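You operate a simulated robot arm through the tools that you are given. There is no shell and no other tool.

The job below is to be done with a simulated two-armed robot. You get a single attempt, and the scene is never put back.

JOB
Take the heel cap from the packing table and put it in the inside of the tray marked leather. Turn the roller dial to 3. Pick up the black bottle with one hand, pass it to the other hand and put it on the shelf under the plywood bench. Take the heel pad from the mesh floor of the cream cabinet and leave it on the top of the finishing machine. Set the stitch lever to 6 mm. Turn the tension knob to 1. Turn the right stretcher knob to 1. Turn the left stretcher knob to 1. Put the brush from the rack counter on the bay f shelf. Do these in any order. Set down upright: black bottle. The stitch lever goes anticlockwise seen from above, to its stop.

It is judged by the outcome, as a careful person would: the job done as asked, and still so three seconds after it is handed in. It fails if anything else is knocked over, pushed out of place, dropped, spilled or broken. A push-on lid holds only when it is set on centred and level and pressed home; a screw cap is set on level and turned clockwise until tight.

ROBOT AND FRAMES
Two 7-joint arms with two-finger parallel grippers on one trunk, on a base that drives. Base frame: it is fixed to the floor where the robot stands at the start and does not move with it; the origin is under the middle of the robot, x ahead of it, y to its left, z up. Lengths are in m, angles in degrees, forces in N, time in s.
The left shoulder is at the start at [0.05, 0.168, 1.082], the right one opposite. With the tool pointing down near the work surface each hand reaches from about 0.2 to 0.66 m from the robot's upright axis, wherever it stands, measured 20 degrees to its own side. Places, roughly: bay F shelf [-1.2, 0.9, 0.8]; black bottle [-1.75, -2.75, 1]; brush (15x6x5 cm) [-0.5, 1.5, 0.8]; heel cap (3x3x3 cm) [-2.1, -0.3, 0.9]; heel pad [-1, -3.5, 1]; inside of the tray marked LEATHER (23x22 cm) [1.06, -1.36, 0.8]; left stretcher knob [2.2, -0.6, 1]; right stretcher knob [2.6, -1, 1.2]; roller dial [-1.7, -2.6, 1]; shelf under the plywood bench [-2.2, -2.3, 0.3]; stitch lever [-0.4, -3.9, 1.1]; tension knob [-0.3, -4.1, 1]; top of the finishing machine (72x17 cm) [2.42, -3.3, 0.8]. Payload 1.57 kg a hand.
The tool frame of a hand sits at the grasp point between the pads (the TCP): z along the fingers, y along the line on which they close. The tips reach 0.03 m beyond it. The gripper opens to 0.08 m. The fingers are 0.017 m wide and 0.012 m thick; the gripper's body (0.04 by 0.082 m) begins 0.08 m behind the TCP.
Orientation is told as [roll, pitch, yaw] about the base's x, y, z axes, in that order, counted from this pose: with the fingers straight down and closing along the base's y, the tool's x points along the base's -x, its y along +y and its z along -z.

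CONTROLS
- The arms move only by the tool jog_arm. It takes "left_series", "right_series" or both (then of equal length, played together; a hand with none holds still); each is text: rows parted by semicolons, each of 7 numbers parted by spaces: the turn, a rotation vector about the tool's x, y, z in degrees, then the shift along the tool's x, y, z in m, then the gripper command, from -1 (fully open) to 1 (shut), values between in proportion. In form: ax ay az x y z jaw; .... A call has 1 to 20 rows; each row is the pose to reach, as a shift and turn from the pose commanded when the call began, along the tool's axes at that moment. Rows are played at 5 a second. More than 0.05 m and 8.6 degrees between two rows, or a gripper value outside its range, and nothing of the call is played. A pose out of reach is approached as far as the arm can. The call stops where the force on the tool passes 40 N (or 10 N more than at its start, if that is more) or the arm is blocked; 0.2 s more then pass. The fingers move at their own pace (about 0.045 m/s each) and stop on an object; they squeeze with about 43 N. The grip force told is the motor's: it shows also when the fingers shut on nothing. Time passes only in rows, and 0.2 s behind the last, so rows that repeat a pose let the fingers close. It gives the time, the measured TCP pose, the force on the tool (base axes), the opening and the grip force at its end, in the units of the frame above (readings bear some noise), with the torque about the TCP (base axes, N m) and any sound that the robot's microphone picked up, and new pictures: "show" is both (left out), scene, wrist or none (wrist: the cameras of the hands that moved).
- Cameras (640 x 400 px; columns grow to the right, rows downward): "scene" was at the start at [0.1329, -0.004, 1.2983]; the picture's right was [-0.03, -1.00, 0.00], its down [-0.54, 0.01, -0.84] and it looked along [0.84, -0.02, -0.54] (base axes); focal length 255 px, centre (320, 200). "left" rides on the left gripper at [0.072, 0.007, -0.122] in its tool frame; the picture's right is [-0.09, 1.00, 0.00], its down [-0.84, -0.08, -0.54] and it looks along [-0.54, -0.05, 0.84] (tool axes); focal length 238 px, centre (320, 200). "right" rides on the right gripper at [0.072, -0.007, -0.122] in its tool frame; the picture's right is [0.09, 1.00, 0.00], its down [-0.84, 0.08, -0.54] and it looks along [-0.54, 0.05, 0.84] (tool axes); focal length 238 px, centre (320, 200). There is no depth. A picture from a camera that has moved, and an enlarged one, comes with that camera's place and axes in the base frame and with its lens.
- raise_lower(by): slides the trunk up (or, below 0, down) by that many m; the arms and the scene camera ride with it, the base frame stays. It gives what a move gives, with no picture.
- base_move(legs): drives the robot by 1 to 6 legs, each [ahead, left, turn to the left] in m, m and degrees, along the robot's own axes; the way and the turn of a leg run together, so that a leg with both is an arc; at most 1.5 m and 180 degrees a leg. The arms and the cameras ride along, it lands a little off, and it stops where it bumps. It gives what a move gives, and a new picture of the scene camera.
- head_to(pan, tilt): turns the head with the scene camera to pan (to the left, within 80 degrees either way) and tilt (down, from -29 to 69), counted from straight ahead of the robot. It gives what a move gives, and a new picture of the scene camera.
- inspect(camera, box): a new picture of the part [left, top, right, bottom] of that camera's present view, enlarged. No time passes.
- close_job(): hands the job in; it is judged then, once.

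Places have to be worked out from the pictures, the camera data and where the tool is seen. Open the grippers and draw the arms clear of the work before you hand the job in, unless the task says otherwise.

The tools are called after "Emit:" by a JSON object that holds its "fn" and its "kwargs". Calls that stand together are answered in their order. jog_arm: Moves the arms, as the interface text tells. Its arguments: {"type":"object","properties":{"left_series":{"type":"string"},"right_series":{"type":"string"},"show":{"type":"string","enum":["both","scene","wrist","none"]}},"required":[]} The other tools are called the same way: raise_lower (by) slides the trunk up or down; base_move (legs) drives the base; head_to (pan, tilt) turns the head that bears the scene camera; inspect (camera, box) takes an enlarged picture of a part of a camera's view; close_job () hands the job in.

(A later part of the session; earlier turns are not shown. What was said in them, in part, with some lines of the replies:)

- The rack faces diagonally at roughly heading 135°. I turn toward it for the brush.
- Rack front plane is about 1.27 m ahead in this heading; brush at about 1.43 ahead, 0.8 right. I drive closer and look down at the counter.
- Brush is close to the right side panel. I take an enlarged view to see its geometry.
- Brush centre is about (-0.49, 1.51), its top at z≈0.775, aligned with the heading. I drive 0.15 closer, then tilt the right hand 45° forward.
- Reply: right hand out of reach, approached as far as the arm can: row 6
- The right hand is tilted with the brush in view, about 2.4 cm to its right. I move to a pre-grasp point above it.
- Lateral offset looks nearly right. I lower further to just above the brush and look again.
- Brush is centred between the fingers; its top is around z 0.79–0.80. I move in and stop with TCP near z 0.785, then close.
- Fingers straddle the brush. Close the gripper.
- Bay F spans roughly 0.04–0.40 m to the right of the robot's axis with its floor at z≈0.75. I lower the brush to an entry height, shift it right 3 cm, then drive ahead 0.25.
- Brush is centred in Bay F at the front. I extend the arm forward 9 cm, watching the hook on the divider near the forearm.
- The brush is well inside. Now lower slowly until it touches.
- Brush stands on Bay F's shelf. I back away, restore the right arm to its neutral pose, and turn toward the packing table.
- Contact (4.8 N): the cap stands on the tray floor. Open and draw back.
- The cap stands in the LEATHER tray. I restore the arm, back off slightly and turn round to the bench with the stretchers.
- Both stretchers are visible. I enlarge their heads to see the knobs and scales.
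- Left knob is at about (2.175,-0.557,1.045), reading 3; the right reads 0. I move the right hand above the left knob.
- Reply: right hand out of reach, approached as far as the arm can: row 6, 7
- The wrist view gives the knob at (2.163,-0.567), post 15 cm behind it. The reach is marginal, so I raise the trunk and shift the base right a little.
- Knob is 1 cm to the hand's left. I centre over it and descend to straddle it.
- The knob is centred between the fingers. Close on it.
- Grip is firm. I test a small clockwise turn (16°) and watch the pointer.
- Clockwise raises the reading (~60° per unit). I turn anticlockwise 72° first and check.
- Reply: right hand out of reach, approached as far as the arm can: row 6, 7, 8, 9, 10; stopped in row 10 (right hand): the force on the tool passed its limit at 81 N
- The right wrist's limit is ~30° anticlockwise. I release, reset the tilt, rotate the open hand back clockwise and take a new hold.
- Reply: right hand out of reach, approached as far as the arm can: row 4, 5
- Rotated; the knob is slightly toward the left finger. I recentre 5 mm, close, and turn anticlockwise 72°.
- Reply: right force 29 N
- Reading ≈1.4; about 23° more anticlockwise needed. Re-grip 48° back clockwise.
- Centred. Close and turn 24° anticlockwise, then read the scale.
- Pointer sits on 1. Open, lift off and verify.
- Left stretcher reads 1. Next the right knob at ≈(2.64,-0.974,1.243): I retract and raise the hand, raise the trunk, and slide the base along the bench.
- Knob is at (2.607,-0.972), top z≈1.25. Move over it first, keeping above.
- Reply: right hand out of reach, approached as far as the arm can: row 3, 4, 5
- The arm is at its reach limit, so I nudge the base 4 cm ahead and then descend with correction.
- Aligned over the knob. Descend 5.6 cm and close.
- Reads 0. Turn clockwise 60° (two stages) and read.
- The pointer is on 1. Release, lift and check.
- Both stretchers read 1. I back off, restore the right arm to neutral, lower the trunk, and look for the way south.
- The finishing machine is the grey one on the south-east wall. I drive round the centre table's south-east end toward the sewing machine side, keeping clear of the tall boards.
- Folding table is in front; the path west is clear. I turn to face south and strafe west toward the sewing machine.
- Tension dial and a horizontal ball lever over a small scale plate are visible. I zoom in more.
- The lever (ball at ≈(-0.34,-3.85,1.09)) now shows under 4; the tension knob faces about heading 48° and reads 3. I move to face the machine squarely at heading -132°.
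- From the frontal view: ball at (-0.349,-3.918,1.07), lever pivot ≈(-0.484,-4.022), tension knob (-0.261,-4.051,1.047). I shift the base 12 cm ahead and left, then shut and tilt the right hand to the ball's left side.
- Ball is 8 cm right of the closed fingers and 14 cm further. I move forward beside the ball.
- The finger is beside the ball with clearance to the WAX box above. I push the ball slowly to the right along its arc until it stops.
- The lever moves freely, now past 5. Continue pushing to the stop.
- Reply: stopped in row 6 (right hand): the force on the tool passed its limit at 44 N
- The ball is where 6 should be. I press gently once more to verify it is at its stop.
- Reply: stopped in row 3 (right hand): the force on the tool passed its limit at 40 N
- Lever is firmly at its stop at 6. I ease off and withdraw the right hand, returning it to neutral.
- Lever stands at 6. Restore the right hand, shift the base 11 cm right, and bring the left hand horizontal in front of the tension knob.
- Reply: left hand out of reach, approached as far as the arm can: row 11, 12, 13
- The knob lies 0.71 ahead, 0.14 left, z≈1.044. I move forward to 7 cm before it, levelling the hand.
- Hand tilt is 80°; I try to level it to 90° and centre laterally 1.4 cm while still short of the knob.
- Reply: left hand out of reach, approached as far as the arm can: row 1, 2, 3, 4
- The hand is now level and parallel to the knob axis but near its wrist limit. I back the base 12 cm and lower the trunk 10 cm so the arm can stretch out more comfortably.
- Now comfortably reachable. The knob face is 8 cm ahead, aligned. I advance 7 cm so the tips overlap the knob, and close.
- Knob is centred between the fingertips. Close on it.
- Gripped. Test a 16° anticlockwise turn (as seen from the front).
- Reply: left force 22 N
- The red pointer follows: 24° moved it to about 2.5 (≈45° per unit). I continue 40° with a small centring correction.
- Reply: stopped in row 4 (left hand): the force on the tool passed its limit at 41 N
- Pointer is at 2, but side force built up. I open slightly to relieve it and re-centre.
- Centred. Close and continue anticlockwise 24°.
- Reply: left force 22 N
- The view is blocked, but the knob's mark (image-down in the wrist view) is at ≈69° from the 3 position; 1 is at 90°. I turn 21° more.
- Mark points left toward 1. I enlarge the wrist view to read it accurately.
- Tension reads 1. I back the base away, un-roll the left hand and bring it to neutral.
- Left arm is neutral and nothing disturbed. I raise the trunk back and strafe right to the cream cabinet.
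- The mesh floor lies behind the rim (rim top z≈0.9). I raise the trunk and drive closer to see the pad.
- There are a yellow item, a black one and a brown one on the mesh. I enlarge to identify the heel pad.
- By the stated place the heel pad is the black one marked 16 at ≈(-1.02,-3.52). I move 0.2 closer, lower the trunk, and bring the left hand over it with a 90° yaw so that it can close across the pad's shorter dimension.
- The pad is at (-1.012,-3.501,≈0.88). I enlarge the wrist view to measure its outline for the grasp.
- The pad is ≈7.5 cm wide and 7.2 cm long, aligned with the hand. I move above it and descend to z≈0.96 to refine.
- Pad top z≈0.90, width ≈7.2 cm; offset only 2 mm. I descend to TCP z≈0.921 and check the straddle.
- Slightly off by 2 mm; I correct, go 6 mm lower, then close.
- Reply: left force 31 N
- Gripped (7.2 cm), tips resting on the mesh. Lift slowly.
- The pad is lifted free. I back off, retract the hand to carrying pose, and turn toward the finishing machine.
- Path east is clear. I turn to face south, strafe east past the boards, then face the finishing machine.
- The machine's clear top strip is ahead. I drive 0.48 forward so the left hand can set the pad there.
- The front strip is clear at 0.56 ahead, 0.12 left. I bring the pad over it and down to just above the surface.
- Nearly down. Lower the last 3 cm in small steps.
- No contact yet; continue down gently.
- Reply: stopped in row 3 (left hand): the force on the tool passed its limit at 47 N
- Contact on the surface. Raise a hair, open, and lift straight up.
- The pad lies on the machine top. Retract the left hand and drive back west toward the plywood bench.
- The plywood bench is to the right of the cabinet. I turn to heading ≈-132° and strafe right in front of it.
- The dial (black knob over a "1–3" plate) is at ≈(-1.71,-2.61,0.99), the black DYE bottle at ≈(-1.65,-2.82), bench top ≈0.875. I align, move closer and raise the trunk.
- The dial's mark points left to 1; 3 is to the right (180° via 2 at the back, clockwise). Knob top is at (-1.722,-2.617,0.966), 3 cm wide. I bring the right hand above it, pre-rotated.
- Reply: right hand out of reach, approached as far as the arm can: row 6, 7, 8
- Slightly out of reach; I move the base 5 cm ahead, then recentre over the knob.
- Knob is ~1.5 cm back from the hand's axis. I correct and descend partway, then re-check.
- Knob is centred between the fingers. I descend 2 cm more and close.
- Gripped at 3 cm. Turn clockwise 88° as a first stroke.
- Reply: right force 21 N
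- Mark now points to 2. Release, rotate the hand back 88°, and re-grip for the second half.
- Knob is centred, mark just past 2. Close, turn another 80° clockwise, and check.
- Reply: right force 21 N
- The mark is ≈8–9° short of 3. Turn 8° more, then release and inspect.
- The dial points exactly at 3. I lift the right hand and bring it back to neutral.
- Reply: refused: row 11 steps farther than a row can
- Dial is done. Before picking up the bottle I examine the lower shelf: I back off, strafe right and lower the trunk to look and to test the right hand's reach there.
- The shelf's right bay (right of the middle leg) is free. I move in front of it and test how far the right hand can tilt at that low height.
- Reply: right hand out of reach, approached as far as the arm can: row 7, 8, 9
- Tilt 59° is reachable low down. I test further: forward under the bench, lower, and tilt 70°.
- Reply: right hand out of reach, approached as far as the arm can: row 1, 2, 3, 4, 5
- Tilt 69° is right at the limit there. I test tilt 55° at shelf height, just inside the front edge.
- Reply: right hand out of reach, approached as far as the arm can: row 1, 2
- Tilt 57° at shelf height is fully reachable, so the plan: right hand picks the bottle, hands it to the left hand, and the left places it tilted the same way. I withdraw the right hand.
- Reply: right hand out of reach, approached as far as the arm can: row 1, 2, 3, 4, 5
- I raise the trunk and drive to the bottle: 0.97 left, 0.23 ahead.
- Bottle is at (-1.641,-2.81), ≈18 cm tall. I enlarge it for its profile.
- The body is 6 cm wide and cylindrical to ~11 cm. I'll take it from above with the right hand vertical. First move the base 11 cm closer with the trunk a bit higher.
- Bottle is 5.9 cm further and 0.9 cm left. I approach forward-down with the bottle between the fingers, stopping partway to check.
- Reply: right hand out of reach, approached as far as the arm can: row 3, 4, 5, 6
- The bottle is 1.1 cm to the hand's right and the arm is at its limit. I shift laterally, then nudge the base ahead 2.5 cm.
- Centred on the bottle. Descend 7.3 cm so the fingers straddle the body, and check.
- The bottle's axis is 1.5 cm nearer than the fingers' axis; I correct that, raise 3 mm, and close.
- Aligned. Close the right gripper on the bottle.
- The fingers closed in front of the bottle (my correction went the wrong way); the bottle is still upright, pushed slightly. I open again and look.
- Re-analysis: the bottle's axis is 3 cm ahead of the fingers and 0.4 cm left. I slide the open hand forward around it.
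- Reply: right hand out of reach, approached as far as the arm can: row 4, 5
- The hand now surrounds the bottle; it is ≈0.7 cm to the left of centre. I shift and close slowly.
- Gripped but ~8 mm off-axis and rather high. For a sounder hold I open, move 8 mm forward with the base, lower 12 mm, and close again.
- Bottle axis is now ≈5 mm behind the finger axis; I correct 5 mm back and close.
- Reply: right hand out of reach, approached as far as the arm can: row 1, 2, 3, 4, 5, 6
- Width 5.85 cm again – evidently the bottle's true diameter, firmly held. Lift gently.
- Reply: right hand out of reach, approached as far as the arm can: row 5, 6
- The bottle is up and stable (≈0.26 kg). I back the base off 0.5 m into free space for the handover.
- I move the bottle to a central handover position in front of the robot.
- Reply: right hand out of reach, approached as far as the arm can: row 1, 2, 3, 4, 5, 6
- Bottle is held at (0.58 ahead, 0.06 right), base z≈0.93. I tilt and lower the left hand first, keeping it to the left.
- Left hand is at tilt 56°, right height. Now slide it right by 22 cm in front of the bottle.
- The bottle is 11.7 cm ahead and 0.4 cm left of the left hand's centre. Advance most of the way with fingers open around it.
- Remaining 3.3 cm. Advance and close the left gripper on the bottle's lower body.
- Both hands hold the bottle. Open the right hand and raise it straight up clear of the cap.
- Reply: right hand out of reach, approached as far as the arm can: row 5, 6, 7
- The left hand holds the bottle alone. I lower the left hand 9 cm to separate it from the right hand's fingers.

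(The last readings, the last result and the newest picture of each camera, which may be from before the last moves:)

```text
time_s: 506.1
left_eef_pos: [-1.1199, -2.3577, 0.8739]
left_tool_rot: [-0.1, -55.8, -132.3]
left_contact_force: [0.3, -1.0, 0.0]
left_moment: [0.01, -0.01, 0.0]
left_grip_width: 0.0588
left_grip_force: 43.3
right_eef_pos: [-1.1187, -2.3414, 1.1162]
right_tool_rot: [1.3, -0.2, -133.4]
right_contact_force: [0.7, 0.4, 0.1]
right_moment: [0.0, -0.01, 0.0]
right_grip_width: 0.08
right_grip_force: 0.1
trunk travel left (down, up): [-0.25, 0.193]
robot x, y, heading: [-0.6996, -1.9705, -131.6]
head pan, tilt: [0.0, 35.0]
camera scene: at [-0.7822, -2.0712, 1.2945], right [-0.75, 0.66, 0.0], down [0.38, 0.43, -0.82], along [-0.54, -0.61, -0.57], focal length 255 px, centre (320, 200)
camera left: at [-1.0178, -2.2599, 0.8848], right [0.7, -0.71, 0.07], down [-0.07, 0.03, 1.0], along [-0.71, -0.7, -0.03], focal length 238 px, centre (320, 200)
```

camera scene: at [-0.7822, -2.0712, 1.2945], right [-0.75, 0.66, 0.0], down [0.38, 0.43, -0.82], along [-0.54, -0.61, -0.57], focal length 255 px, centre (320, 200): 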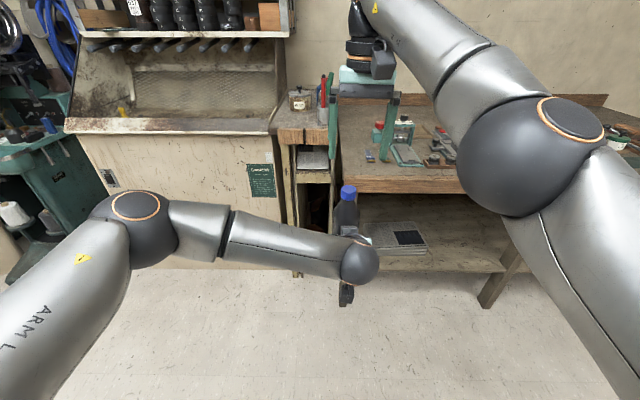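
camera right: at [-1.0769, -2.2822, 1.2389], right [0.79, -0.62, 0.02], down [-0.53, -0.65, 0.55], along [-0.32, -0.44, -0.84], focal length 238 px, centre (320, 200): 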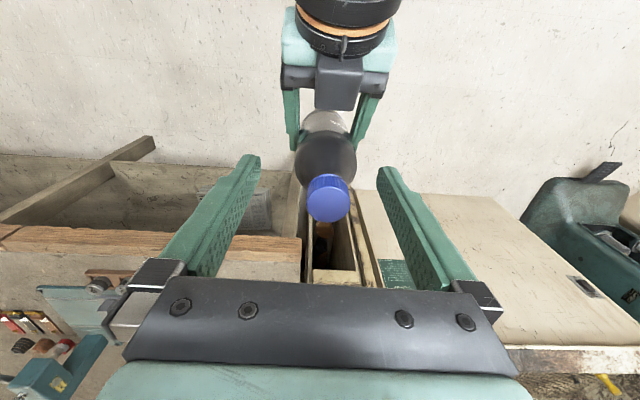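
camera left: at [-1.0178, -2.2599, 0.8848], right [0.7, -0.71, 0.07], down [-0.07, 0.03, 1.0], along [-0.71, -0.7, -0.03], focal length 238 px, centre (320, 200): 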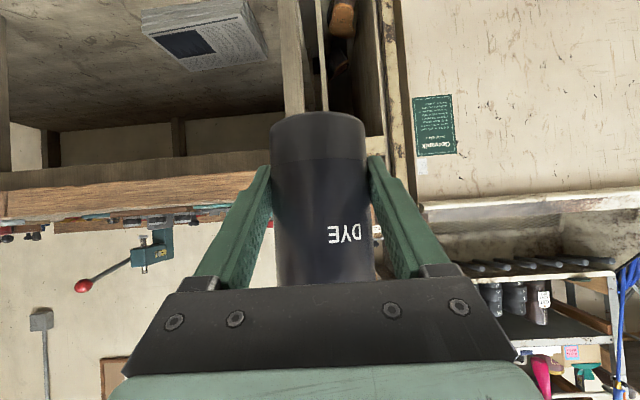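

Separated. I move the right hand aside, then strafe right to the placing spot, still well back from the bench.

Emit:
{"fn": "jog_arm", "kwargs": {"right_series": "0 0 0 0.02 -0.01 -0.02 -1;0 0 0 0.05 -0.03 -0.03 -1;0 0 0 0.08 -0.06 -0.03 -1;0 0 0 0.11 -0.09 -0.03 -1;0 0 0 0.14 -0.12 -0.03 -1;0 0 0 0.16 -0.14 -0.03 -1", "show": "none"}}

Emit:
{"fn": "base_move", "kwargs": {"legs": [[0, 0, -1.7], [0, -1.36, 0]]}}

Emit:
{"fn": "head_to", "kwargs": {"pan": 0, "tilt": 35}}

```text
time_s: 507.5
left_eef_pos: [-1.1194, -2.3573, 0.8748]
left_tool_rot: [-0.1, -55.7, -132.3]
left_contact_force: [-1.2, 0.0, 0.2]
left_moment: [0.0, -0.04, -0.01]
left_grip_width: 0.0587
left_grip_force: 43.0
right_eef_pos: [-1.1148, -2.1299, 1.1439]
right_tool_rot: [1.5, -0.3, -133.4]
right_contact_force: [1.0, -0.8, 0.2]
right_moment: [0.01, 0.01, 0.02]
right_grip_width: 0.08
right_grip_force: 0.0
trunk travel left (down, up): [-0.25, 0.193]
robot x, y, heading: [-0.7009, -1.9727, -132.0]
head pan, tilt: [0.0, 35.0]
```

```text
time_s: 519.9
left_eef_pos: [-2.1111, -1.4231, 0.8744]
left_tool_rot: [-0.1, -55.8, -133.7]
left_contact_force: [0.9, 0.4, 1.7]
left_moment: [0.04, -0.04, 0.01]
left_grip_width: 0.0588
left_grip_force: 43.4
right_eef_pos: [-2.0987, -1.1978, 1.1428]
right_tool_rot: [1.3, -0.3, -134.8]
right_contact_force: [0.1, -0.4, 1.1]
right_moment: [-0.02, 0.02, -0.02]
right_grip_width: 0.0801
right_grip_force: 0.0
trunk travel left (down, up): [-0.25, 0.193]
robot x, y, heading: [-1.6865, -1.0514, -133.1]
head pan, tilt: [0.0, 35.0]
camera scene: at [-1.7666, -1.1458, 1.2945], right [-0.73, 0.68, 0.0], down [0.39, 0.42, -0.82], along [-0.56, -0.6, -0.57], focal length 255 px, centre (320, 200)
```

scene: 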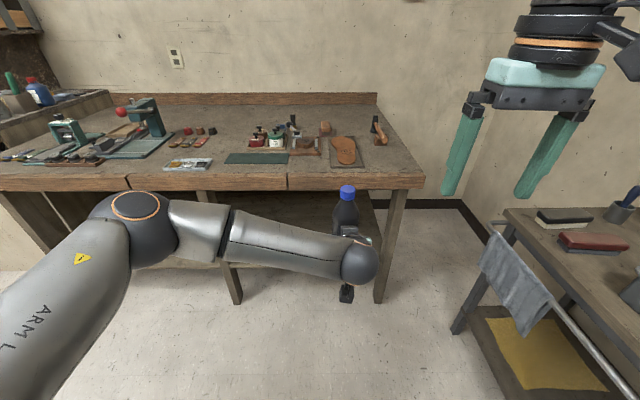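

```text
time_s: 520.5
left_eef_pos: [-2.1117, -1.4245, 0.8739]
left_tool_rot: [0.0, -55.6, -133.8]
left_contact_force: [0.2, 0.2, 0.1]
left_moment: [0.01, -0.03, -0.02]
left_grip_width: 0.0583
left_grip_force: 43.3
right_eef_pos: [-2.0986, -1.1987, 1.1437]
right_tool_rot: [1.3, -0.3, -134.8]
right_contact_force: [-0.1, 0.1, -0.4]
right_moment: [-0.01, -0.01, -0.04]
right_grip_width: 0.0802
right_grip_force: 0.0
trunk travel left (down, up): [-0.25, 0.193]
robot x, y, heading: [-1.6818, -1.052, -133.1]
head pan, tilt: [0.0, 35.0]
camera scene: at [-1.7665, -1.1458, 1.2945], right [-0.73, 0.68, 0.0], down [0.39, 0.42, -0.82], along [-0.56, -0.6, -0.57], focal length 255 px, centre (320, 200)
```

scene: 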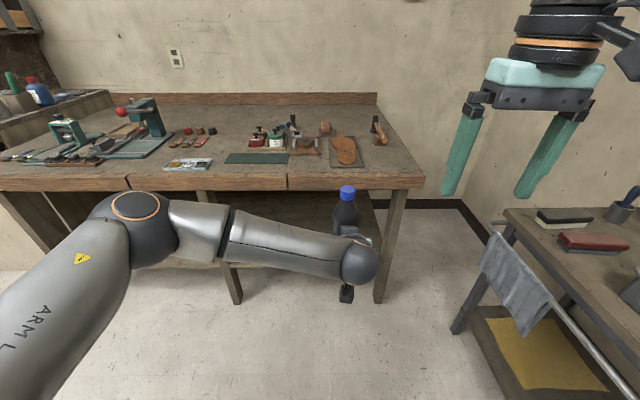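

Bay is clear. I shift the bottle to the left arm's side, lower the trunk fully, then lower the arm to shelf height while still in front of the bench.

Emit:
{"fn": "jog_arm", "kwargs": {"left_series": "0 0 0 0 0.03 0 1;0 0 0 0 0.06 0 1;0 0 0 0 0.09 0 1;0 0 0 0 0.12 0 1;0 0 0 0 0.15 0 1;0 0 0 0 0.16 0 1", "show": "none"}}

Emit:
{"fn": "raise_lower", "kwargs": {"by": -0.25}}

Emit:
{"fn": "jog_arm", "kwargs": {"left_series": "0 0 0 0.026 0 0.028 1;0 0 0 0.052 0 0.057 1;0 0 0 0.078 0 0.086 1;0 0 0 0.104 0 0.115 1;0 0 0 0.13 0 0.144 1;0 0 0 0.155 0 0.172 1;0 0 0 0.155 0 0.172 1"}}

```text
time_s: 521.9
left_eef_pos: [-1.9975, -1.5373, 0.8736]
left_tool_rot: [-0.1, -55.7, -133.7]
left_contact_force: [0.0, 0.7, -1.3]
left_moment: [0.02, 0.02, -0.01]
left_grip_width: 0.0586
left_grip_force: 42.8
right_eef_pos: [-2.1007, -1.1986, 1.1438]
right_tool_rot: [1.3, -0.2, -134.8]
right_contact_force: [-0.1, -1.1, -0.4]
right_moment: [-0.06, -0.01, -0.02]
right_grip_width: 0.0799
right_grip_force: 0.1
trunk travel left (down, up): [-0.25, 0.193]
robot x, y, heading: [-1.6835, -1.0463, -133.2]
head pan, tilt: [0.0, 35.0]
```

```text
time_s: 524.5
left_eef_pos: [-1.9979, -1.5361, 0.6232]
left_tool_rot: [0.0, -55.9, -133.8]
left_contact_force: [0.2, 0.3, -0.6]
left_moment: [0.02, -0.05, 0.03]
left_grip_width: 0.0582
left_grip_force: 43.1
right_eef_pos: [-2.0999, -1.1984, 0.8937]
right_tool_rot: [1.4, -0.2, -134.9]
right_contact_force: [0.6, 1.0, -0.3]
right_moment: [0.0, 0.0, 0.02]
right_grip_width: 0.0803
right_grip_force: 0.0
trunk travel left (down, up): [0.0, 0.443]
robot x, y, heading: [-1.6806, -1.0506, -132.9]
head pan, tilt: [0.0, 35.0]
```

```text
time_s: 526.1
left_eef_pos: [-2.0407, -1.5725, 0.3977]
left_tool_rot: [0.0, -55.6, -133.7]
left_contact_force: [-0.4, -0.7, -0.5]
left_moment: [0.01, -0.02, 0.0]
left_grip_width: 0.0584
left_grip_force: 42.5
right_eef_pos: [-2.0992, -1.1982, 0.8928]
right_tool_rot: [1.3, -0.1, -134.9]
right_contact_force: [0.2, -0.2, 0.1]
right_moment: [0.01, 0.01, -0.01]
right_grip_width: 0.0801
right_grip_force: 0.1
trunk travel left (down, up): [0.0, 0.443]
robot x, y, heading: [-1.6822, -1.0503, -133.2]
head pan, tilt: [0.0, 35.0]
camera scene: at [-1.7665, -1.1459, 1.0445], right [-0.73, 0.68, 0.0], down [0.39, 0.42, -0.82], along [-0.56, -0.6, -0.57], focal length 255 px, centre (320, 200)
camera left: at [-1.9351, -1.4768, 0.4092], right [0.68, -0.73, 0.08], down [-0.07, 0.03, 1.0], along [-0.73, -0.69, -0.03], focal length 238 px, centre (320, 200)
```

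scene: 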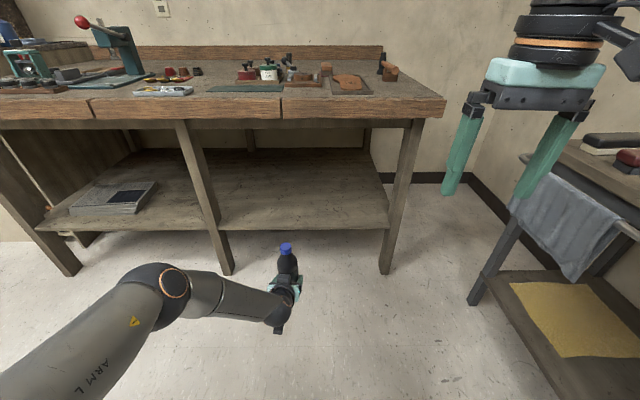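
left: 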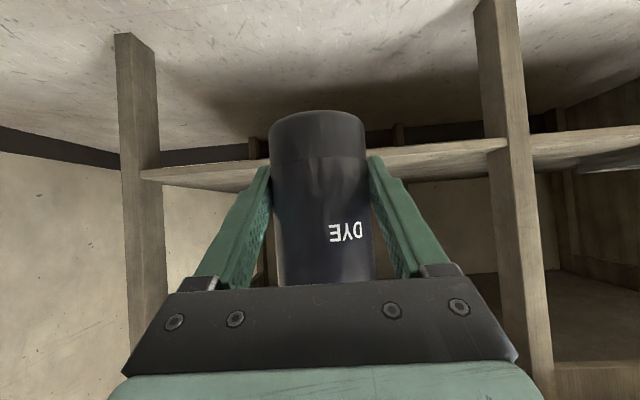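

Everything is clear: bottle base at z≈0.364, above the shelf (≈0.31–0.33). I raise the right hand out of the way and drive 0.42 ahead.

Emit:
{"fn": "jog_arm", "kwargs": {"right_series": "0 0 0 0.01 0 -0.04 -1;0 0 0 0.02 0 -0.08 -1;0 0 0 0.03 0 -0.12 -1", "show": "none"}}

Emit:
{"fn": "base_move", "kwargs": {"legs": [[0.3, 0, 0]]}}

Emit:
{"fn": "inspect", "kwargs": {"camera": "left", "box": [0, 0, 640, 400]}}

```text
time_s: 526.9
left_eef_pos: [-2.0392, -1.5731, 0.3993]
left_tool_rot: [0.1, -55.7, -133.7]
left_contact_force: [0.0, 0.1, -0.5]
left_moment: [0.02, -0.02, -0.01]
left_grip_width: 0.0588
left_grip_force: 42.9
right_eef_pos: [-2.078, -1.1766, 1.011]
right_tool_rot: [1.3, -0.1, -134.7]
right_contact_force: [0.2, -0.5, -0.4]
right_moment: [-0.02, -0.05, -0.05]
right_grip_width: 0.0803
right_grip_force: 0.1
trunk travel left (down, up): [0.0, 0.443]
robot x, y, heading: [-1.6818, -1.0509, -133.1]
head pan, tilt: [0.0, 35.0]
```

```text
time_s: 529.0
left_eef_pos: [-2.2473, -1.8036, 0.3989]
left_tool_rot: [0.0, -55.6, -133.3]
left_contact_force: [-0.9, 0.5, 0.6]
left_moment: [-0.03, -0.07, -0.01]
left_grip_width: 0.0585
left_grip_force: 43.3
right_eef_pos: [-2.2897, -1.408, 1.0109]
right_tool_rot: [1.3, -0.2, -134.4]
right_contact_force: [-0.8, -1.0, 0.5]
right_moment: [-0.02, 0.02, 0.0]
right_grip_width: 0.0799
right_grip_force: 0.1
trunk travel left (down, up): [0.0, 0.443]
robot x, y, heading: [-1.8946, -1.2767, -132.5]
head pan, tilt: [0.0, 35.0]
camera scene: at [-1.978, -1.3752, 1.0445], right [-0.74, 0.68, 0.0], down [0.39, 0.42, -0.82], along [-0.55, -0.6, -0.57], focal length 255 px, centre (320, 200)
```

scene: 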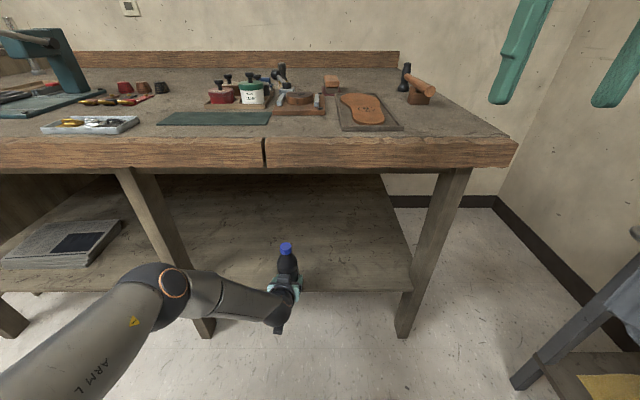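

```text
1.00 times, centred on (320, 200) of left (not enlarged: the box is as wide or as high as the picture)
camera zoom: at [-2.1439, -1.7075, 0.4094], right [0.69, -0.72, 0.08], down [-0.07, 0.03, 1.0], along [-0.72, -0.69, -0.03], focal length 238 px, centre (320, 200)
```

zoom: 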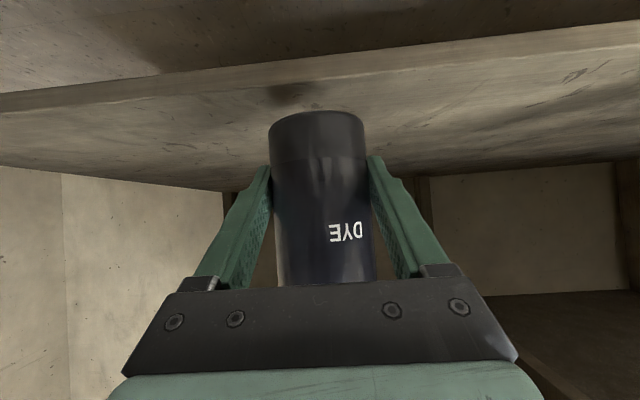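

The bottle is right at the shelf's front edge. Drive 0.12 further so it is ≈10 cm inside.

Emit:
{"fn": "base_move", "kwargs": {"legs": [[0.12, 0, 0]]}}

Emit:
{"fn": "inspect", "kwargs": {"camera": "left", "box": [0, 0, 640, 400]}}

Emit:
{"fn": "inspect", "kwargs": {"camera": "scene", "box": [220, 200, 360, 330]}}

```text
time_s: 530.2
left_eef_pos: [-2.3278, -1.8901, 0.3977]
left_tool_rot: [0.1, -55.6, -133.2]
left_contact_force: [-0.2, -0.1, 0.5]
left_moment: [0.05, -0.03, -0.02]
left_grip_width: 0.0584
left_grip_force: 42.8
right_eef_pos: [-2.3702, -1.4936, 1.0109]
right_tool_rot: [1.3, -0.2, -134.4]
right_contact_force: [0.8, -0.3, 0.1]
right_moment: [-0.03, 0.01, 0.02]
right_grip_width: 0.0799
right_grip_force: 0.0
trunk travel left (down, up): [0.0, 0.443]
robot x, y, heading: [-1.9762, -1.3686, -132.7]
head pan, tilt: [0.0, 35.0]
camera scene: at [-2.0585, -1.4626, 1.0445], right [-0.74, 0.68, 0.0], down [0.39, 0.42, -0.82], along [-0.55, -0.6, -0.57], focal length 255 px, centre (320, 200)
```

scene: 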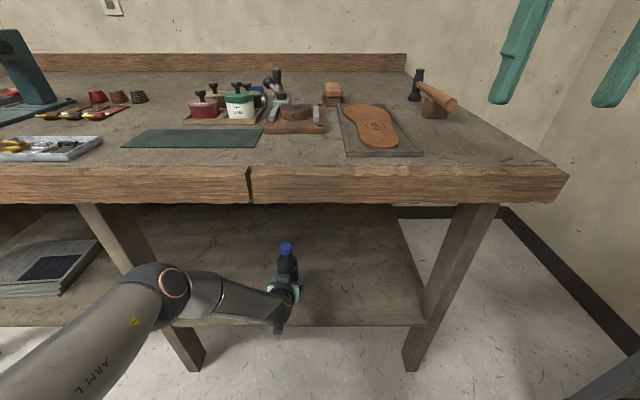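

```text
1.00 times, centred on (320, 200) of left (not enlarged: the box is as wide or as high as the picture)
camera zoom: at [-2.2245, -1.7949, 0.4094], right [0.69, -0.72, 0.08], down [-0.07, 0.03, 1.0], along [-0.72, -0.69, -0.03], focal length 238 px, centre (320, 200)
```

zoom: 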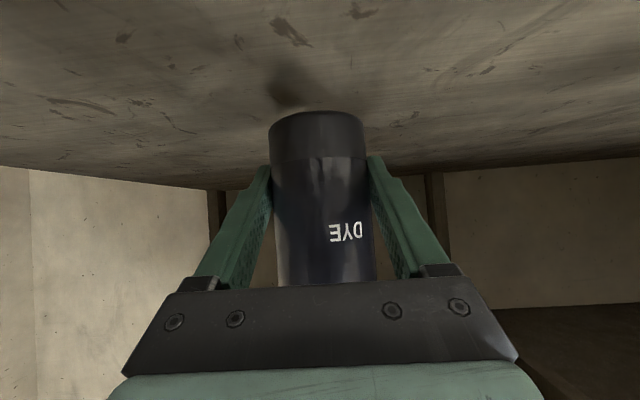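

```text
3.08 times, centred on (290, 265) of scene
camera zoom: at [-2.0585, -1.4626, 1.0445], right [-0.74, 0.68, 0.0], down [0.39, 0.42, -0.82], along [-0.55, -0.6, -0.57], focal length 785 px, centre (412, 0)
```

zoom: 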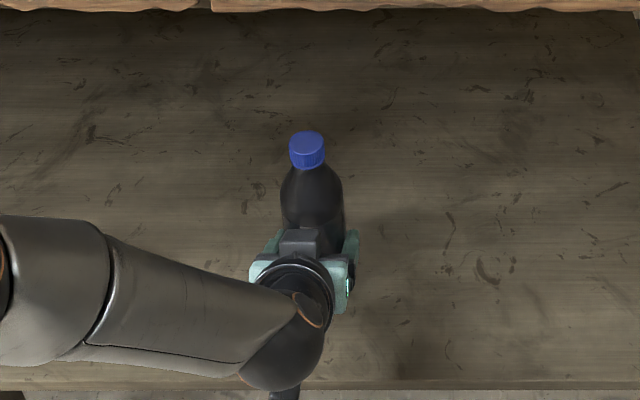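

The bottle is over the shelf. Lower in small steps until it touches.

Emit:
{"fn": "jog_arm", "kwargs": {"left_series": "0 0 0 0.008 0 0.0056 1;0 0 0 0.0165 0 0.0113 1;0 0 0 0.0165 0 0.0113 1", "show": "none"}}

Emit:
{"fn": "jog_arm", "kwargs": {"left_series": "0 0 0 0.004 0 0.0028 1;0 0 0 0.008 0 0.0056 1;0 0 0 0.008 0 0.0056 1", "show": "wrist"}}

```text
time_s: 531.0
left_eef_pos: [-2.3288, -1.8923, 0.3777]
left_tool_rot: [0.5, -55.1, -133.3]
left_contact_force: [-0.9, 0.4, -0.6]
left_moment: [0.02, -0.05, 0.01]
left_grip_width: 0.0583
left_grip_force: 43.0
right_eef_pos: [-2.3705, -1.4946, 1.0112]
right_tool_rot: [1.4, -0.3, -134.4]
right_contact_force: [-0.3, 0.0, 0.3]
right_moment: [0.02, -0.02, 0.0]
right_grip_width: 0.0803
right_grip_force: 0.0
trunk travel left (down, up): [0.0, 0.443]
robot x, y, heading: [-1.9766, -1.3686, -132.4]
head pan, tilt: [0.0, 35.0]
```

```text
time_s: 531.8
left_eef_pos: [-2.33, -1.8913, 0.3738]
left_tool_rot: [0.4, -55.1, -133.3]
left_contact_force: [-0.2, 0.6, -0.6]
left_moment: [0.01, 0.0, 0.0]
left_grip_width: 0.0584
left_grip_force: 43.3
left hand out of reach, approached as far as the arm can: row 2, 3
right_eef_pos: [-2.3706, -1.4949, 1.0116]
right_tool_rot: [1.4, -0.1, -134.4]
right_contact_force: [0.2, -0.8, 0.5]
right_moment: [0.01, 0.03, 0.01]
right_grip_width: 0.0799
right_grip_force: 0.1
trunk travel left (down, up): [0.0, 0.443]
robot x, y, heading: [-1.9756, -1.3674, -132.8]
head pan, tilt: [0.0, 35.0]
camera left: at [-2.2258, -1.7941, 0.3867], right [0.69, -0.72, 0.08], down [-0.08, 0.03, 1.0], along [-0.72, -0.7, -0.04], focal length 238 px, centre (320, 200)
```

left: 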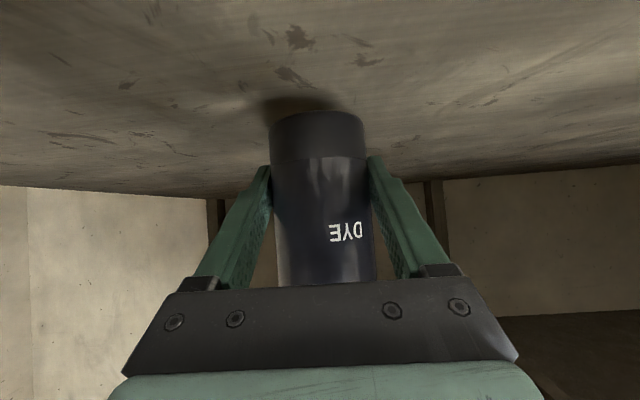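

Near the arm's lower reach limit. I retract the hand 6 cm and drive the base 6 cm ahead, so the bottle stays in place with the arm less stretched.

Emit:
{"fn": "jog_arm", "kwargs": {"left_series": "0 0 0 0.012 0 -0.017 1;0 0 0 0.023 0 -0.033 1;0 0 0 0.034 0 -0.049 1;0 0 0 0.034 0 -0.049 1", "show": "none"}}

Emit:
{"fn": "base_move", "kwargs": {"legs": [[0.06, 0, 0]]}}

Emit:
{"fn": "jog_arm", "kwargs": {"left_series": "0 0 0 0.004 0 0.0028 1;0 0 0 0.008 0 0.0056 1;0 0 0 0.008 0 0.0056 1", "show": "wrist"}}

```text
time_s: 532.8
left_eef_pos: [-2.3102, -1.8438, 0.3833]
left_tool_rot: [1.0, -54.8, -133.3]
left_contact_force: [0.6, 0.2, 0.6]
left_moment: [0.04, -0.03, -0.01]
left_grip_width: 0.0585
left_grip_force: 43.1
left hand out of reach, approached as far as the arm can: row 1, 2, 3, 4
right_eef_pos: [-2.3707, -1.4953, 1.0104]
right_tool_rot: [1.2, -0.2, -134.4]
right_contact_force: [-0.8, 0.6, -0.7]
right_moment: [-0.01, -0.03, -0.02]
right_grip_width: 0.08
right_grip_force: 0.1
trunk travel left (down, up): [0.0, 0.443]
robot x, y, heading: [-1.9759, -1.3684, -132.7]
head pan, tilt: [0.0, 35.0]
```

```text
time_s: 533.8
left_eef_pos: [-2.3501, -1.8892, 0.3838]
left_tool_rot: [0.9, -54.7, -133.3]
left_contact_force: [0.3, 0.0, -0.6]
left_moment: [0.02, -0.03, 0.02]
left_grip_width: 0.0585
left_grip_force: 43.1
right_eef_pos: [-2.4106, -1.5395, 1.0105]
right_tool_rot: [1.3, -0.2, -134.3]
right_contact_force: [0.9, -0.1, 0.5]
right_moment: [0.01, 0.03, -0.02]
right_grip_width: 0.08
right_grip_force: 0.0
trunk travel left (down, up): [0.0, 0.443]
robot x, y, heading: [-2.0189, -1.4115, -132.6]
head pan, tilt: [0.0, 35.0]
camera scene: at [-2.1, -1.5077, 1.0445], right [-0.74, 0.68, 0.0], down [0.39, 0.42, -0.82], along [-0.55, -0.6, -0.57], focal length 255 px, centre (320, 200)
```

scene: 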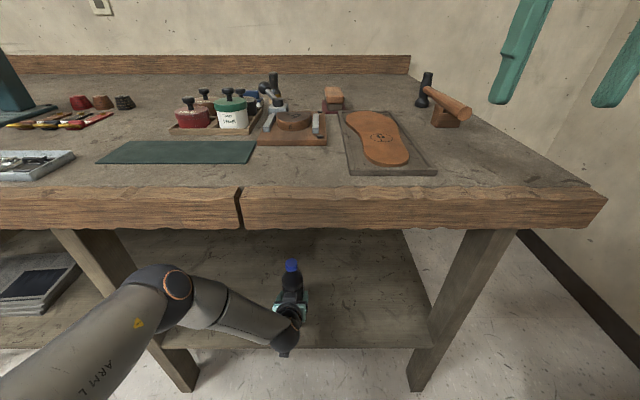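

```text
time_s: 534.6
left_eef_pos: [-2.3518, -1.8884, 0.3748]
left_tool_rot: [1.1, -54.6, -133.3]
left_contact_force: [0.3, -0.3, -0.3]
left_moment: [0.04, -0.04, 0.02]
left_grip_width: 0.0584
left_grip_force: 42.9
right_eef_pos: [-2.4107, -1.5396, 1.012]
right_tool_rot: [1.4, -0.2, -134.4]
right_contact_force: [-0.8, 0.4, -0.4]
right_moment: [0.0, 0.03, -0.04]
right_grip_width: 0.0796
right_grip_force: 0.1
trunk travel left (down, up): [0.0, 0.443]
robot x, y, heading: [-2.0134, -1.4129, -132.7]
head pan, tilt: [0.0, 35.0]
camera left: at [-2.2495, -1.7903, 0.3892], right [0.7, -0.71, 0.09], down [-0.09, 0.03, 1.0], along [-0.71, -0.7, -0.05], focal length 238 px, centre (320, 200)
```

left: 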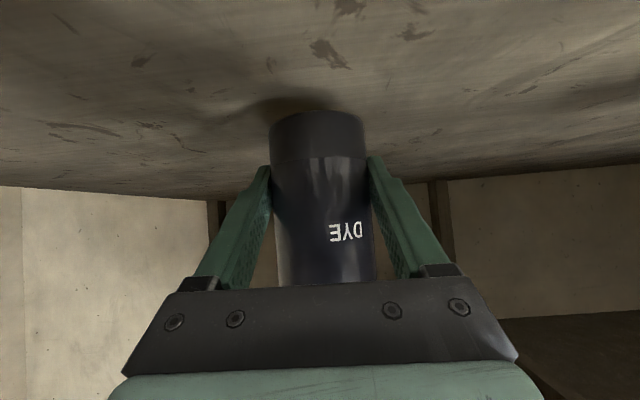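

The left elbow is close to the middle leg, so I shift the base 7 cm right first, then continue lowering.

Emit:
{"fn": "base_move", "kwargs": {"legs": [[0, -0.07, 0]]}}

Emit:
{"fn": "jog_arm", "kwargs": {"left_series": "0 0 0 0.004 0 0.0028 1;0 0 0 0.008 0 0.0056 1;0 0 0 0.008 0 0.0056 1", "show": "wrist"}}

```text
time_s: 535.9
left_eef_pos: [-2.4031, -1.842, 0.3762]
left_tool_rot: [1.0, -54.6, -133.3]
left_contact_force: [0.2, 0.3, 0.1]
left_moment: [0.01, -0.02, 0.02]
left_grip_width: 0.0582
left_grip_force: 43.1
right_eef_pos: [-2.4631, -1.492, 1.0104]
right_tool_rot: [1.4, -0.2, -134.4]
right_contact_force: [0.6, 0.2, 0.6]
right_moment: [0.02, -0.01, 0.0]
right_grip_width: 0.0802
right_grip_force: 0.1
trunk travel left (down, up): [0.0, 0.443]
robot x, y, heading: [-2.0677, -1.3665, -133.0]
head pan, tilt: [0.0, 35.0]
camera scene: at [-2.1505, -1.4612, 1.0445], right [-0.74, 0.68, 0.0], down [0.39, 0.42, -0.82], along [-0.56, -0.6, -0.57], focal length 255 px, centre (320, 200)
```

scene: 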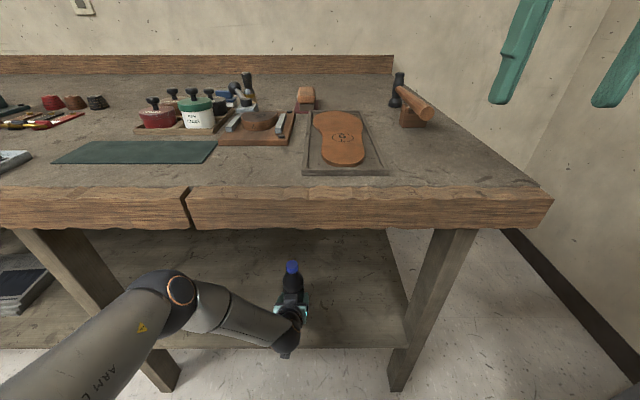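

```text
time_s: 536.7
left_eef_pos: [-2.4023, -1.8415, 0.3666]
left_tool_rot: [1.4, -54.3, -133.3]
left_contact_force: [-0.4, 1.0, -0.8]
left_moment: [-0.01, -0.02, -0.02]
left_grip_width: 0.0583
left_grip_force: 43.3
right_eef_pos: [-2.4617, -1.4937, 1.011]
right_tool_rot: [1.3, -0.1, -134.5]
right_contact_force: [-0.6, -0.2, -0.1]
right_moment: [-0.02, 0.01, -0.02]
right_grip_width: 0.0798
right_grip_force: 0.1
trunk travel left (down, up): [0.0, 0.443]
robot x, y, heading: [-2.0651, -1.3643, -132.5]
head pan, tilt: [0.0, 35.0]
camera left: at [-2.3002, -1.7425, 0.3798], right [0.7, -0.71, 0.09], down [-0.1, 0.03, 0.99], along [-0.71, -0.71, -0.05], focal length 238 px, centre (320, 200)
```

left: 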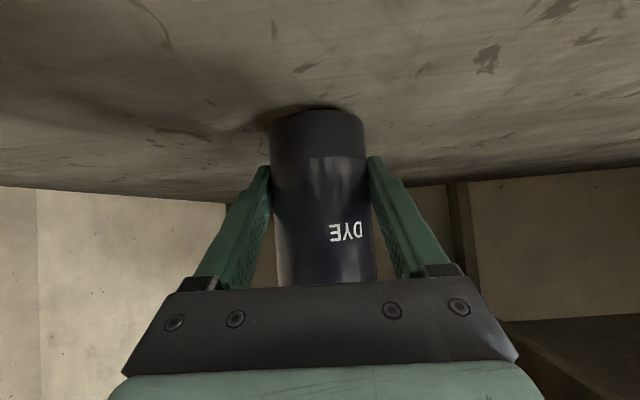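

Almost there (shadow close under the base). Continue in 5 mm steps.

Emit:
{"fn": "jog_arm", "kwargs": {"left_series": "0 0 0 0.003 0 0.002 1;0 0 0 0.006 0 0.004 1;0 0 0 0.006 0 0.004 1", "show": "none"}}

Emit:
{"fn": "jog_arm", "kwargs": {"left_series": "0 0 0 0.003 0 0.002 1;0 0 0 0.006 0 0.004 1;0 0 0 0.006 0 0.004 1", "show": "wrist"}}

```text
time_s: 537.5
left_eef_pos: [-2.4044, -1.8421, 0.3596]
left_tool_rot: [1.6, -54.4, -133.3]
left_contact_force: [2.2, 1.5, 9.2]
left_moment: [-0.06, 0.2, -0.03]
left_grip_width: 0.0584
left_grip_force: 42.7
right_eef_pos: [-2.4614, -1.4926, 1.0116]
right_tool_rot: [1.4, -0.4, -134.4]
right_contact_force: [-0.3, 0.1, 0.9]
right_moment: [-0.02, 0.03, 0.02]
right_grip_width: 0.08
right_grip_force: 0.1
trunk travel left (down, up): [0.0, 0.443]
robot x, y, heading: [-2.0669, -1.3649, -132.9]
head pan, tilt: [0.0, 35.0]
```

```text
time_s: 538.1
left_eef_pos: [-2.4078, -1.847, 0.3606]
left_tool_rot: [1.9, -55.5, -133.2]
left_contact_force: [-0.9, -0.2, 10.0]
left_moment: [-0.02, 0.4, 0.0]
left_grip_width: 0.0582
left_grip_force: 43.3
left hand out of reach, approached as far as the arm can: row 1, 2, 3
right_eef_pos: [-2.4609, -1.4929, 1.0106]
right_tool_rot: [1.3, -0.2, -134.4]
right_contact_force: [0.1, -0.1, 0.2]
right_moment: [-0.02, 0.0, 0.01]
right_grip_width: 0.08
right_grip_force: 0.1
trunk travel left (down, up): [0.0, 0.443]
robot x, y, heading: [-2.0689, -1.3647, -132.6]
head pan, tilt: [0.0, 35.0]
stopped in row 3 (left hand): the force on the tool passed its limit at 41 N (the readings are from after the stop); the commanded pose is now the measured one
camera left: at [-2.3074, -1.7464, 0.3716], right [0.71, -0.7, 0.09], down [-0.09, 0.04, 1.0], along [-0.7, -0.71, -0.03], focal length 238 px, centre (320, 200)
```

left: 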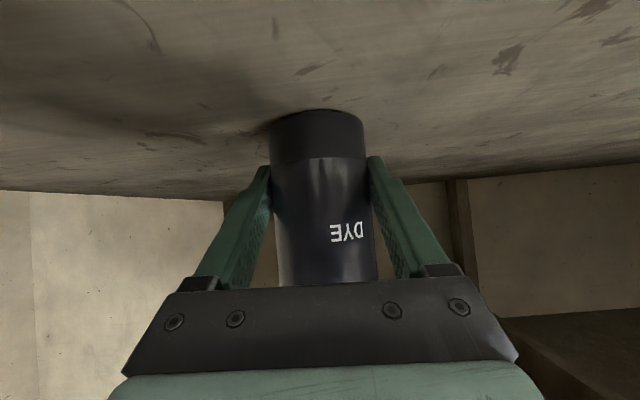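

The bottle stands on the shelf (10 N contact). Open the left gripper slowly, then withdraw by driving the base straight back.

Emit:
{"fn": "jog_arm", "kwargs": {"left_series": "0 0 0 0 0 0 0.7;0 0 0 0 0 0 0.2;0 0 0 0 0 0 -0.3;0 0 0 0 0 0 -0.7;0 0 0 0 0 0 -1;0 0 0 0 0 0 -1", "show": "wrist"}}

```text
time_s: 539.5
left_eef_pos: [-2.4078, -1.8436, 0.3571]
left_tool_rot: [1.8, -54.9, -133.2]
left_contact_force: [-0.2, -0.4, 0.6]
left_moment: [0.02, -0.04, 0.02]
left_grip_width: 0.0797
left_grip_force: 0.1
right_eef_pos: [-2.4624, -1.4944, 1.0105]
right_tool_rot: [1.4, -0.2, -134.4]
right_contact_force: [-0.5, 0.1, -0.1]
right_moment: [0.03, -0.02, 0.01]
right_grip_width: 0.0802
right_grip_force: 0.0
trunk travel left (down, up): [0.0, 0.443]
robot x, y, heading: [-2.0695, -1.3672, -132.3]
head pan, tilt: [0.0, 35.0]
camera left: at [-2.3054, -1.7447, 0.3696], right [0.71, -0.7, 0.09], down [-0.1, 0.04, 0.99], along [-0.7, -0.71, -0.04], focal length 238 px, centre (320, 200)
```

left: 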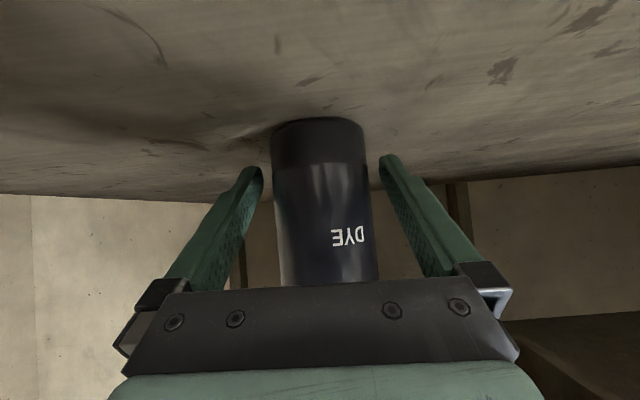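

The bottle stands free between the open fingers. Drive straight back 0.15.

Emit:
{"fn": "base_move", "kwargs": {"legs": [[-0.15, 0, 0]]}}

Emit:
{"fn": "inspect", "kwargs": {"camera": "left", "box": [0, 0, 640, 400]}}

```text
time_s: 540.9
left_eef_pos: [-2.3077, -1.7411, 0.3573]
left_tool_rot: [1.8, -55.0, -132.9]
left_contact_force: [-0.1, 0.4, 0.1]
left_moment: [-0.01, 0.02, -0.01]
left_grip_width: 0.0801
left_grip_force: 0.0
right_eef_pos: [-2.3652, -1.3889, 1.0107]
right_tool_rot: [1.4, -0.2, -134.1]
right_contact_force: [0.0, -0.6, -0.2]
right_moment: [0.03, 0.03, 0.02]
right_grip_width: 0.0798
right_grip_force: 0.0
trunk travel left (down, up): [0.0, 0.443]
robot x, y, heading: [-1.9734, -1.2621, -132.4]
head pan, tilt: [0.0, 35.0]
camera scene: at [-2.0539, -1.3567, 1.0446], right [-0.74, 0.67, 0.0], down [0.39, 0.42, -0.82], along [-0.55, -0.61, -0.57], focal length 255 px, centre (320, 200)
```

scene: 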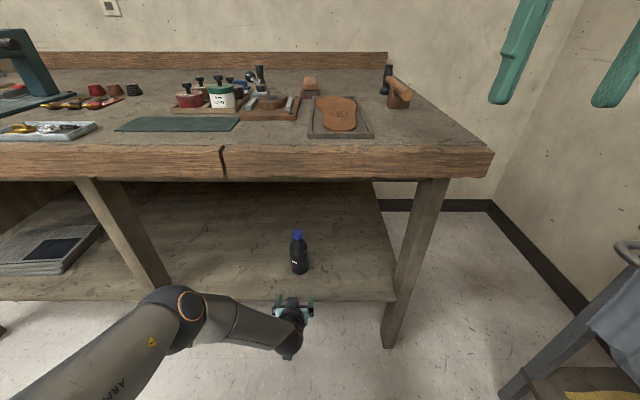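

```text
1.00 times, centred on (320, 200) of left (not enlarged: the box is as wide or as high as the picture)
camera zoom: at [-2.208, -1.6415, 0.3698], right [0.71, -0.7, 0.09], down [-0.09, 0.04, 0.99], along [-0.7, -0.72, -0.04], focal length 238 px, centre (320, 200)
```

zoom: 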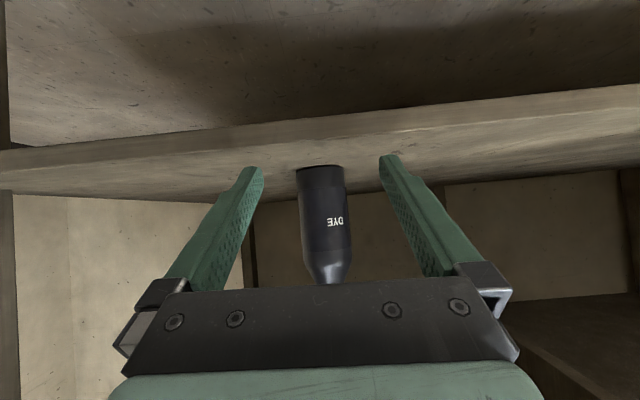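

The bottle stands upright on the shelf. I back away, restore the left arm and raise the trunk.

Emit:
{"fn": "base_move", "kwargs": {"legs": [[-0.4, 0, 0]]}}

Emit:
{"fn": "jog_arm", "kwargs": {"left_series": "0 4.6 0 -0.026 0.004 -0.036 -1;0 9.2 0 -0.051 0.008 -0.072 -1;0 13.8 0 -0.077 0.012 -0.108 -1;0 18.4 0 -0.102 0.016 -0.145 -1;0 23 0 -0.128 0.02 -0.181 -1;0 27.5 0 -0.153 0.025 -0.217 -1;0 32 0 -0.179 0.03 -0.253 -1;0 36.7 0 -0.204 0.034 -0.289 -1;0 41.3 0 -0.23 0.038 -0.325 -1;0 46 0 -0.256 0.042 -0.362 -1;0 50.5 0 -0.281 0.046 -0.398 -1;0 55 0 -0.307 0.05 -0.434 -1", "show": "none"}}

Emit:
{"fn": "raise_lower", "kwargs": {"by": 0.25}}

Emit:
{"fn": "head_to", "kwargs": {"pan": 0, "tilt": 35}}

Emit:
{"fn": "inspect", "kwargs": {"camera": "scene", "box": [180, 130, 440, 290]}}

```text
time_s: 543.4
left_eef_pos: [-2.0415, -1.4479, 0.3571]
left_tool_rot: [1.8, -55.0, -133.0]
left_contact_force: [0.5, -0.4, 1.0]
left_moment: [-0.01, 0.01, 0.0]
left_grip_width: 0.0798
left_grip_force: 0.0
right_eef_pos: [-2.0967, -1.0972, 1.0112]
right_tool_rot: [1.4, -0.2, -134.2]
right_contact_force: [0.2, -0.5, 0.8]
right_moment: [0.0, 0.02, 0.01]
right_grip_width: 0.0799
right_grip_force: 0.1
trunk travel left (down, up): [0.0, 0.443]
robot x, y, heading: [-1.7007, -0.9694, -132.4]
head pan, tilt: [0.0, 35.0]
camera scene: at [-1.7857, -1.063, 1.0446], right [-0.74, 0.68, 0.0], down [0.39, 0.42, -0.82], along [-0.55, -0.6, -0.57], focal length 255 px, centre (320, 200)
```

scene: 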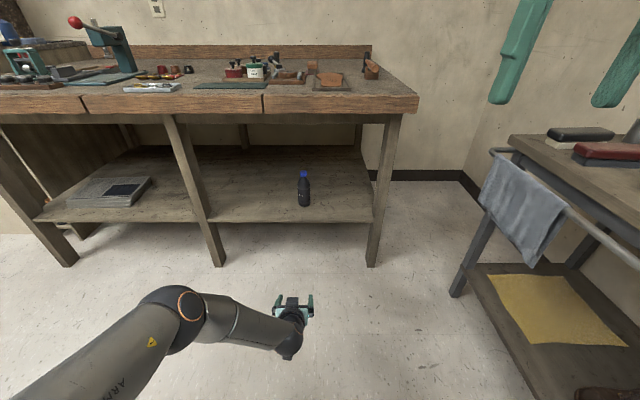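

```text
time_s: 546.0
left_eef_pos: [-1.8932, -1.3395, 0.8589]
left_tool_rot: [1.0, 0.1, -131.7]
left_contact_force: [-0.3, -0.5, -0.5]
left_moment: [0.04, 0.01, -0.01]
left_grip_width: 0.0798
left_grip_force: 0.1
right_eef_pos: [-2.0971, -1.0955, 1.0105]
right_tool_rot: [1.5, -0.2, -134.3]
right_contact_force: [0.4, -0.7, -0.5]
right_moment: [0.03, 0.03, 0.01]
right_grip_width: 0.0802
right_grip_force: 0.1
trunk travel left (down, up): [0.0, 0.443]
robot x, y, heading: [-1.703, -0.9672, -132.7]
head pan, tilt: [0.0, 35.0]
```

```text
time_s: 548.6
left_eef_pos: [-1.8948, -1.3405, 1.1077]
left_tool_rot: [1.0, -0.1, -131.6]
left_contact_force: [-1.3, -0.8, 0.0]
left_moment: [0.03, 0.03, -0.03]
left_grip_width: 0.0799
left_grip_force: 0.1
right_eef_pos: [-2.0966, -1.0955, 1.2606]
right_tool_rot: [1.4, -0.2, -134.2]
right_contact_force: [0.3, -0.2, 0.0]
right_moment: [0.0, 0.0, -0.05]
right_grip_width: 0.08
right_grip_force: 0.1
trunk travel left (down, up): [-0.25, 0.193]
robot x, y, heading: [-1.7019, -0.9691, -132.6]
head pan, tilt: [0.0, 35.0]
```

```text
time_s: 549.2
left_eef_pos: [-1.8943, -1.3398, 1.1088]
left_tool_rot: [1.1, 0.0, -131.6]
left_contact_force: [-0.1, -0.5, 0.1]
left_moment: [-0.02, 0.0, 0.03]
left_grip_width: 0.08
left_grip_force: 0.0
right_eef_pos: [-2.0979, -1.0961, 1.2611]
right_tool_rot: [1.4, -0.2, -134.2]
right_contact_force: [0.3, -0.2, -0.4]
right_moment: [0.0, 0.0, 0.01]
right_grip_width: 0.08
right_grip_force: 0.0
trunk travel left (down, up): [-0.25, 0.193]
robot x, y, heading: [-1.7045, -0.9667, -132.8]
head pan, tilt: [0.0, 35.0]
camera scene: at [-1.7857, -1.0629, 1.2946], right [-0.74, 0.68, 0.0], down [0.39, 0.42, -0.82], along [-0.55, -0.6, -0.57], focal length 255 px, centre (320, 200)
```

scene: 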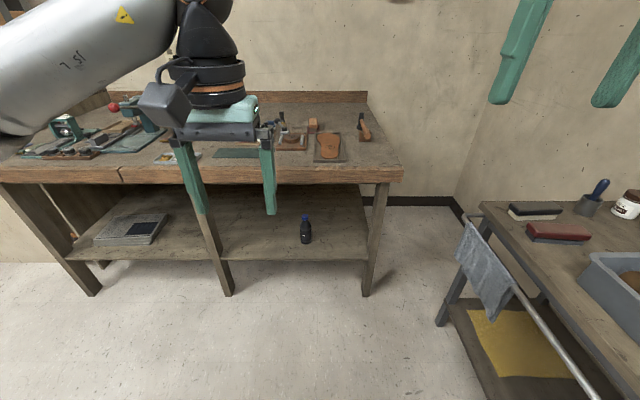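

```text
2.46 times, centred on (310, 210) of scene
camera zoom: at [-1.7857, -1.0629, 1.2946], right [-0.74, 0.68, 0.0], down [0.39, 0.42, -0.82], along [-0.55, -0.6, -0.57], focal length 628 px, centre (345, 175)
```

zoom: 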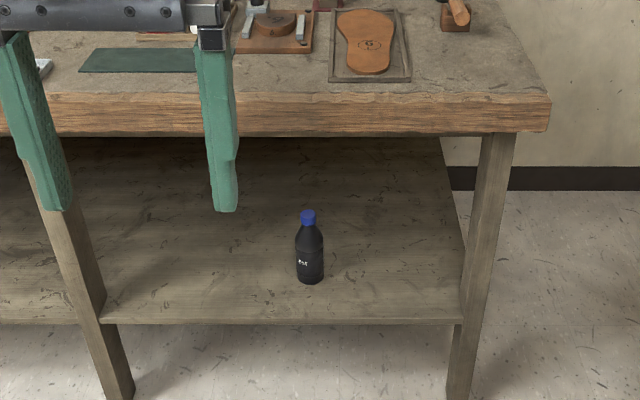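

Bottle is upright, arms clear and open. A last check of the roller dial from here.

Emit:
{"fn": "head_to", "kwargs": {"pan": 25, "tilt": 25}}

Emit:
{"fn": "inspect", "kwargs": {"camera": "scene", "box": [250, 120, 370, 200]}}

```text
time_s: 550.0
left_eef_pos: [-1.8938, -1.3399, 1.107]
left_tool_rot: [1.0, -0.1, -131.6]
left_contact_force: [0.0, 0.1, 0.3]
left_moment: [0.02, -0.02, 0.01]
left_grip_width: 0.08
left_grip_force: 0.0
right_eef_pos: [-2.0964, -1.0957, 1.26]
right_tool_rot: [1.3, -0.1, -134.2]
right_contact_force: [0.5, -0.9, 0.0]
right_moment: [-0.03, 0.0, 0.04]
right_grip_width: 0.0799
right_grip_force: 0.1
trunk travel left (down, up): [-0.25, 0.193]
robot x, y, heading: [-1.7006, -0.9678, -132.4]
head pan, tilt: [25.0, 25.0]
camera scene: at [-1.7539, -1.0859, 1.3103], right [-0.95, 0.3, 0.0], down [0.13, 0.4, -0.91], along [-0.27, -0.86, -0.42], focal length 255 px, centre (320, 200)
```

scene: 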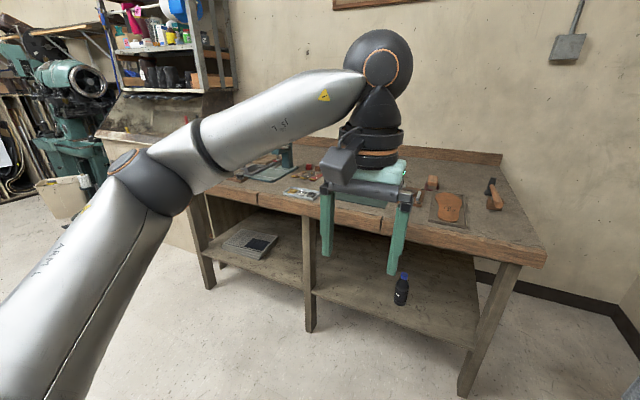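

```text
5.00 times, centred on (310, 160) of scene
camera zoom: at [-1.7539, -1.0859, 1.3103], right [-0.95, 0.3, 0.0], down [0.13, 0.4, -0.91], along [-0.27, -0.86, -0.42], focal length 1276 px, centre (370, 400)
```

zoom: 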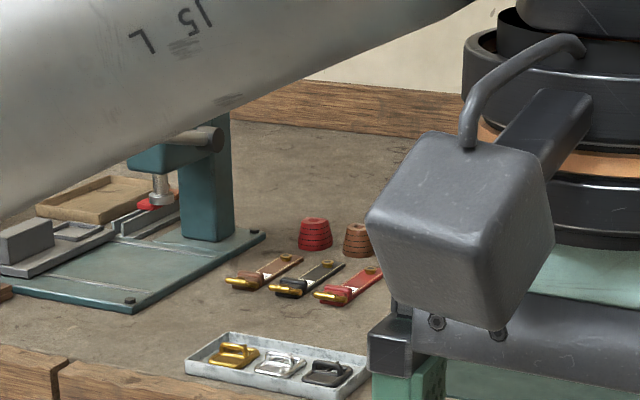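

The arm blocks the dial from here, but in the close pictures taken during the bottle pick-up its mark still pointed to 3. All tasks are done, both grippers are open and clear, so I hand the job in.

Emit:
{"fn": "close_job", "kwargs": {}}

```text
The job is handed in.
```

I finished all nine tasks and handed the job in. The result of the judging has not come back to me.

| Task | Result |
|---|---|
| Brush | On the bay F shelf |
| Heel cap | Standing inside the LEATHER tray |
| Left stretcher knob | Reads 1 |
| Right stretcher knob | Reads 1 |
| Stitch lever | Pushed anticlockwise to its stop, at 6 mm |
| Tension knob | Points to 1 |
| Heel pad | On the top of the finishing machine |
| Roller dial | Points to 3 |
| Black bottle | Passed from the right hand to the left, standing upright on the shelf under the plywood bench |

- **Heel pad:** two heel pieces lay on the mesh floor, a black one marked 16 and a brown one marked 6. I took the black one because it matched the place you gave almost exactly.
- **Black bottle:** on my first try the fingers closed in front of it and nudged it a little along the bench. It stayed upright, and nothing else appeared to be touched.
- **Roller dial:** I could not see it in the final check because the left arm blocked the view. It pointed to 3 when I set it, and nothing touched it after that.

Nothing was dropped or knocked over as far as the pictures showed. Both grippers were open and clear at the end.
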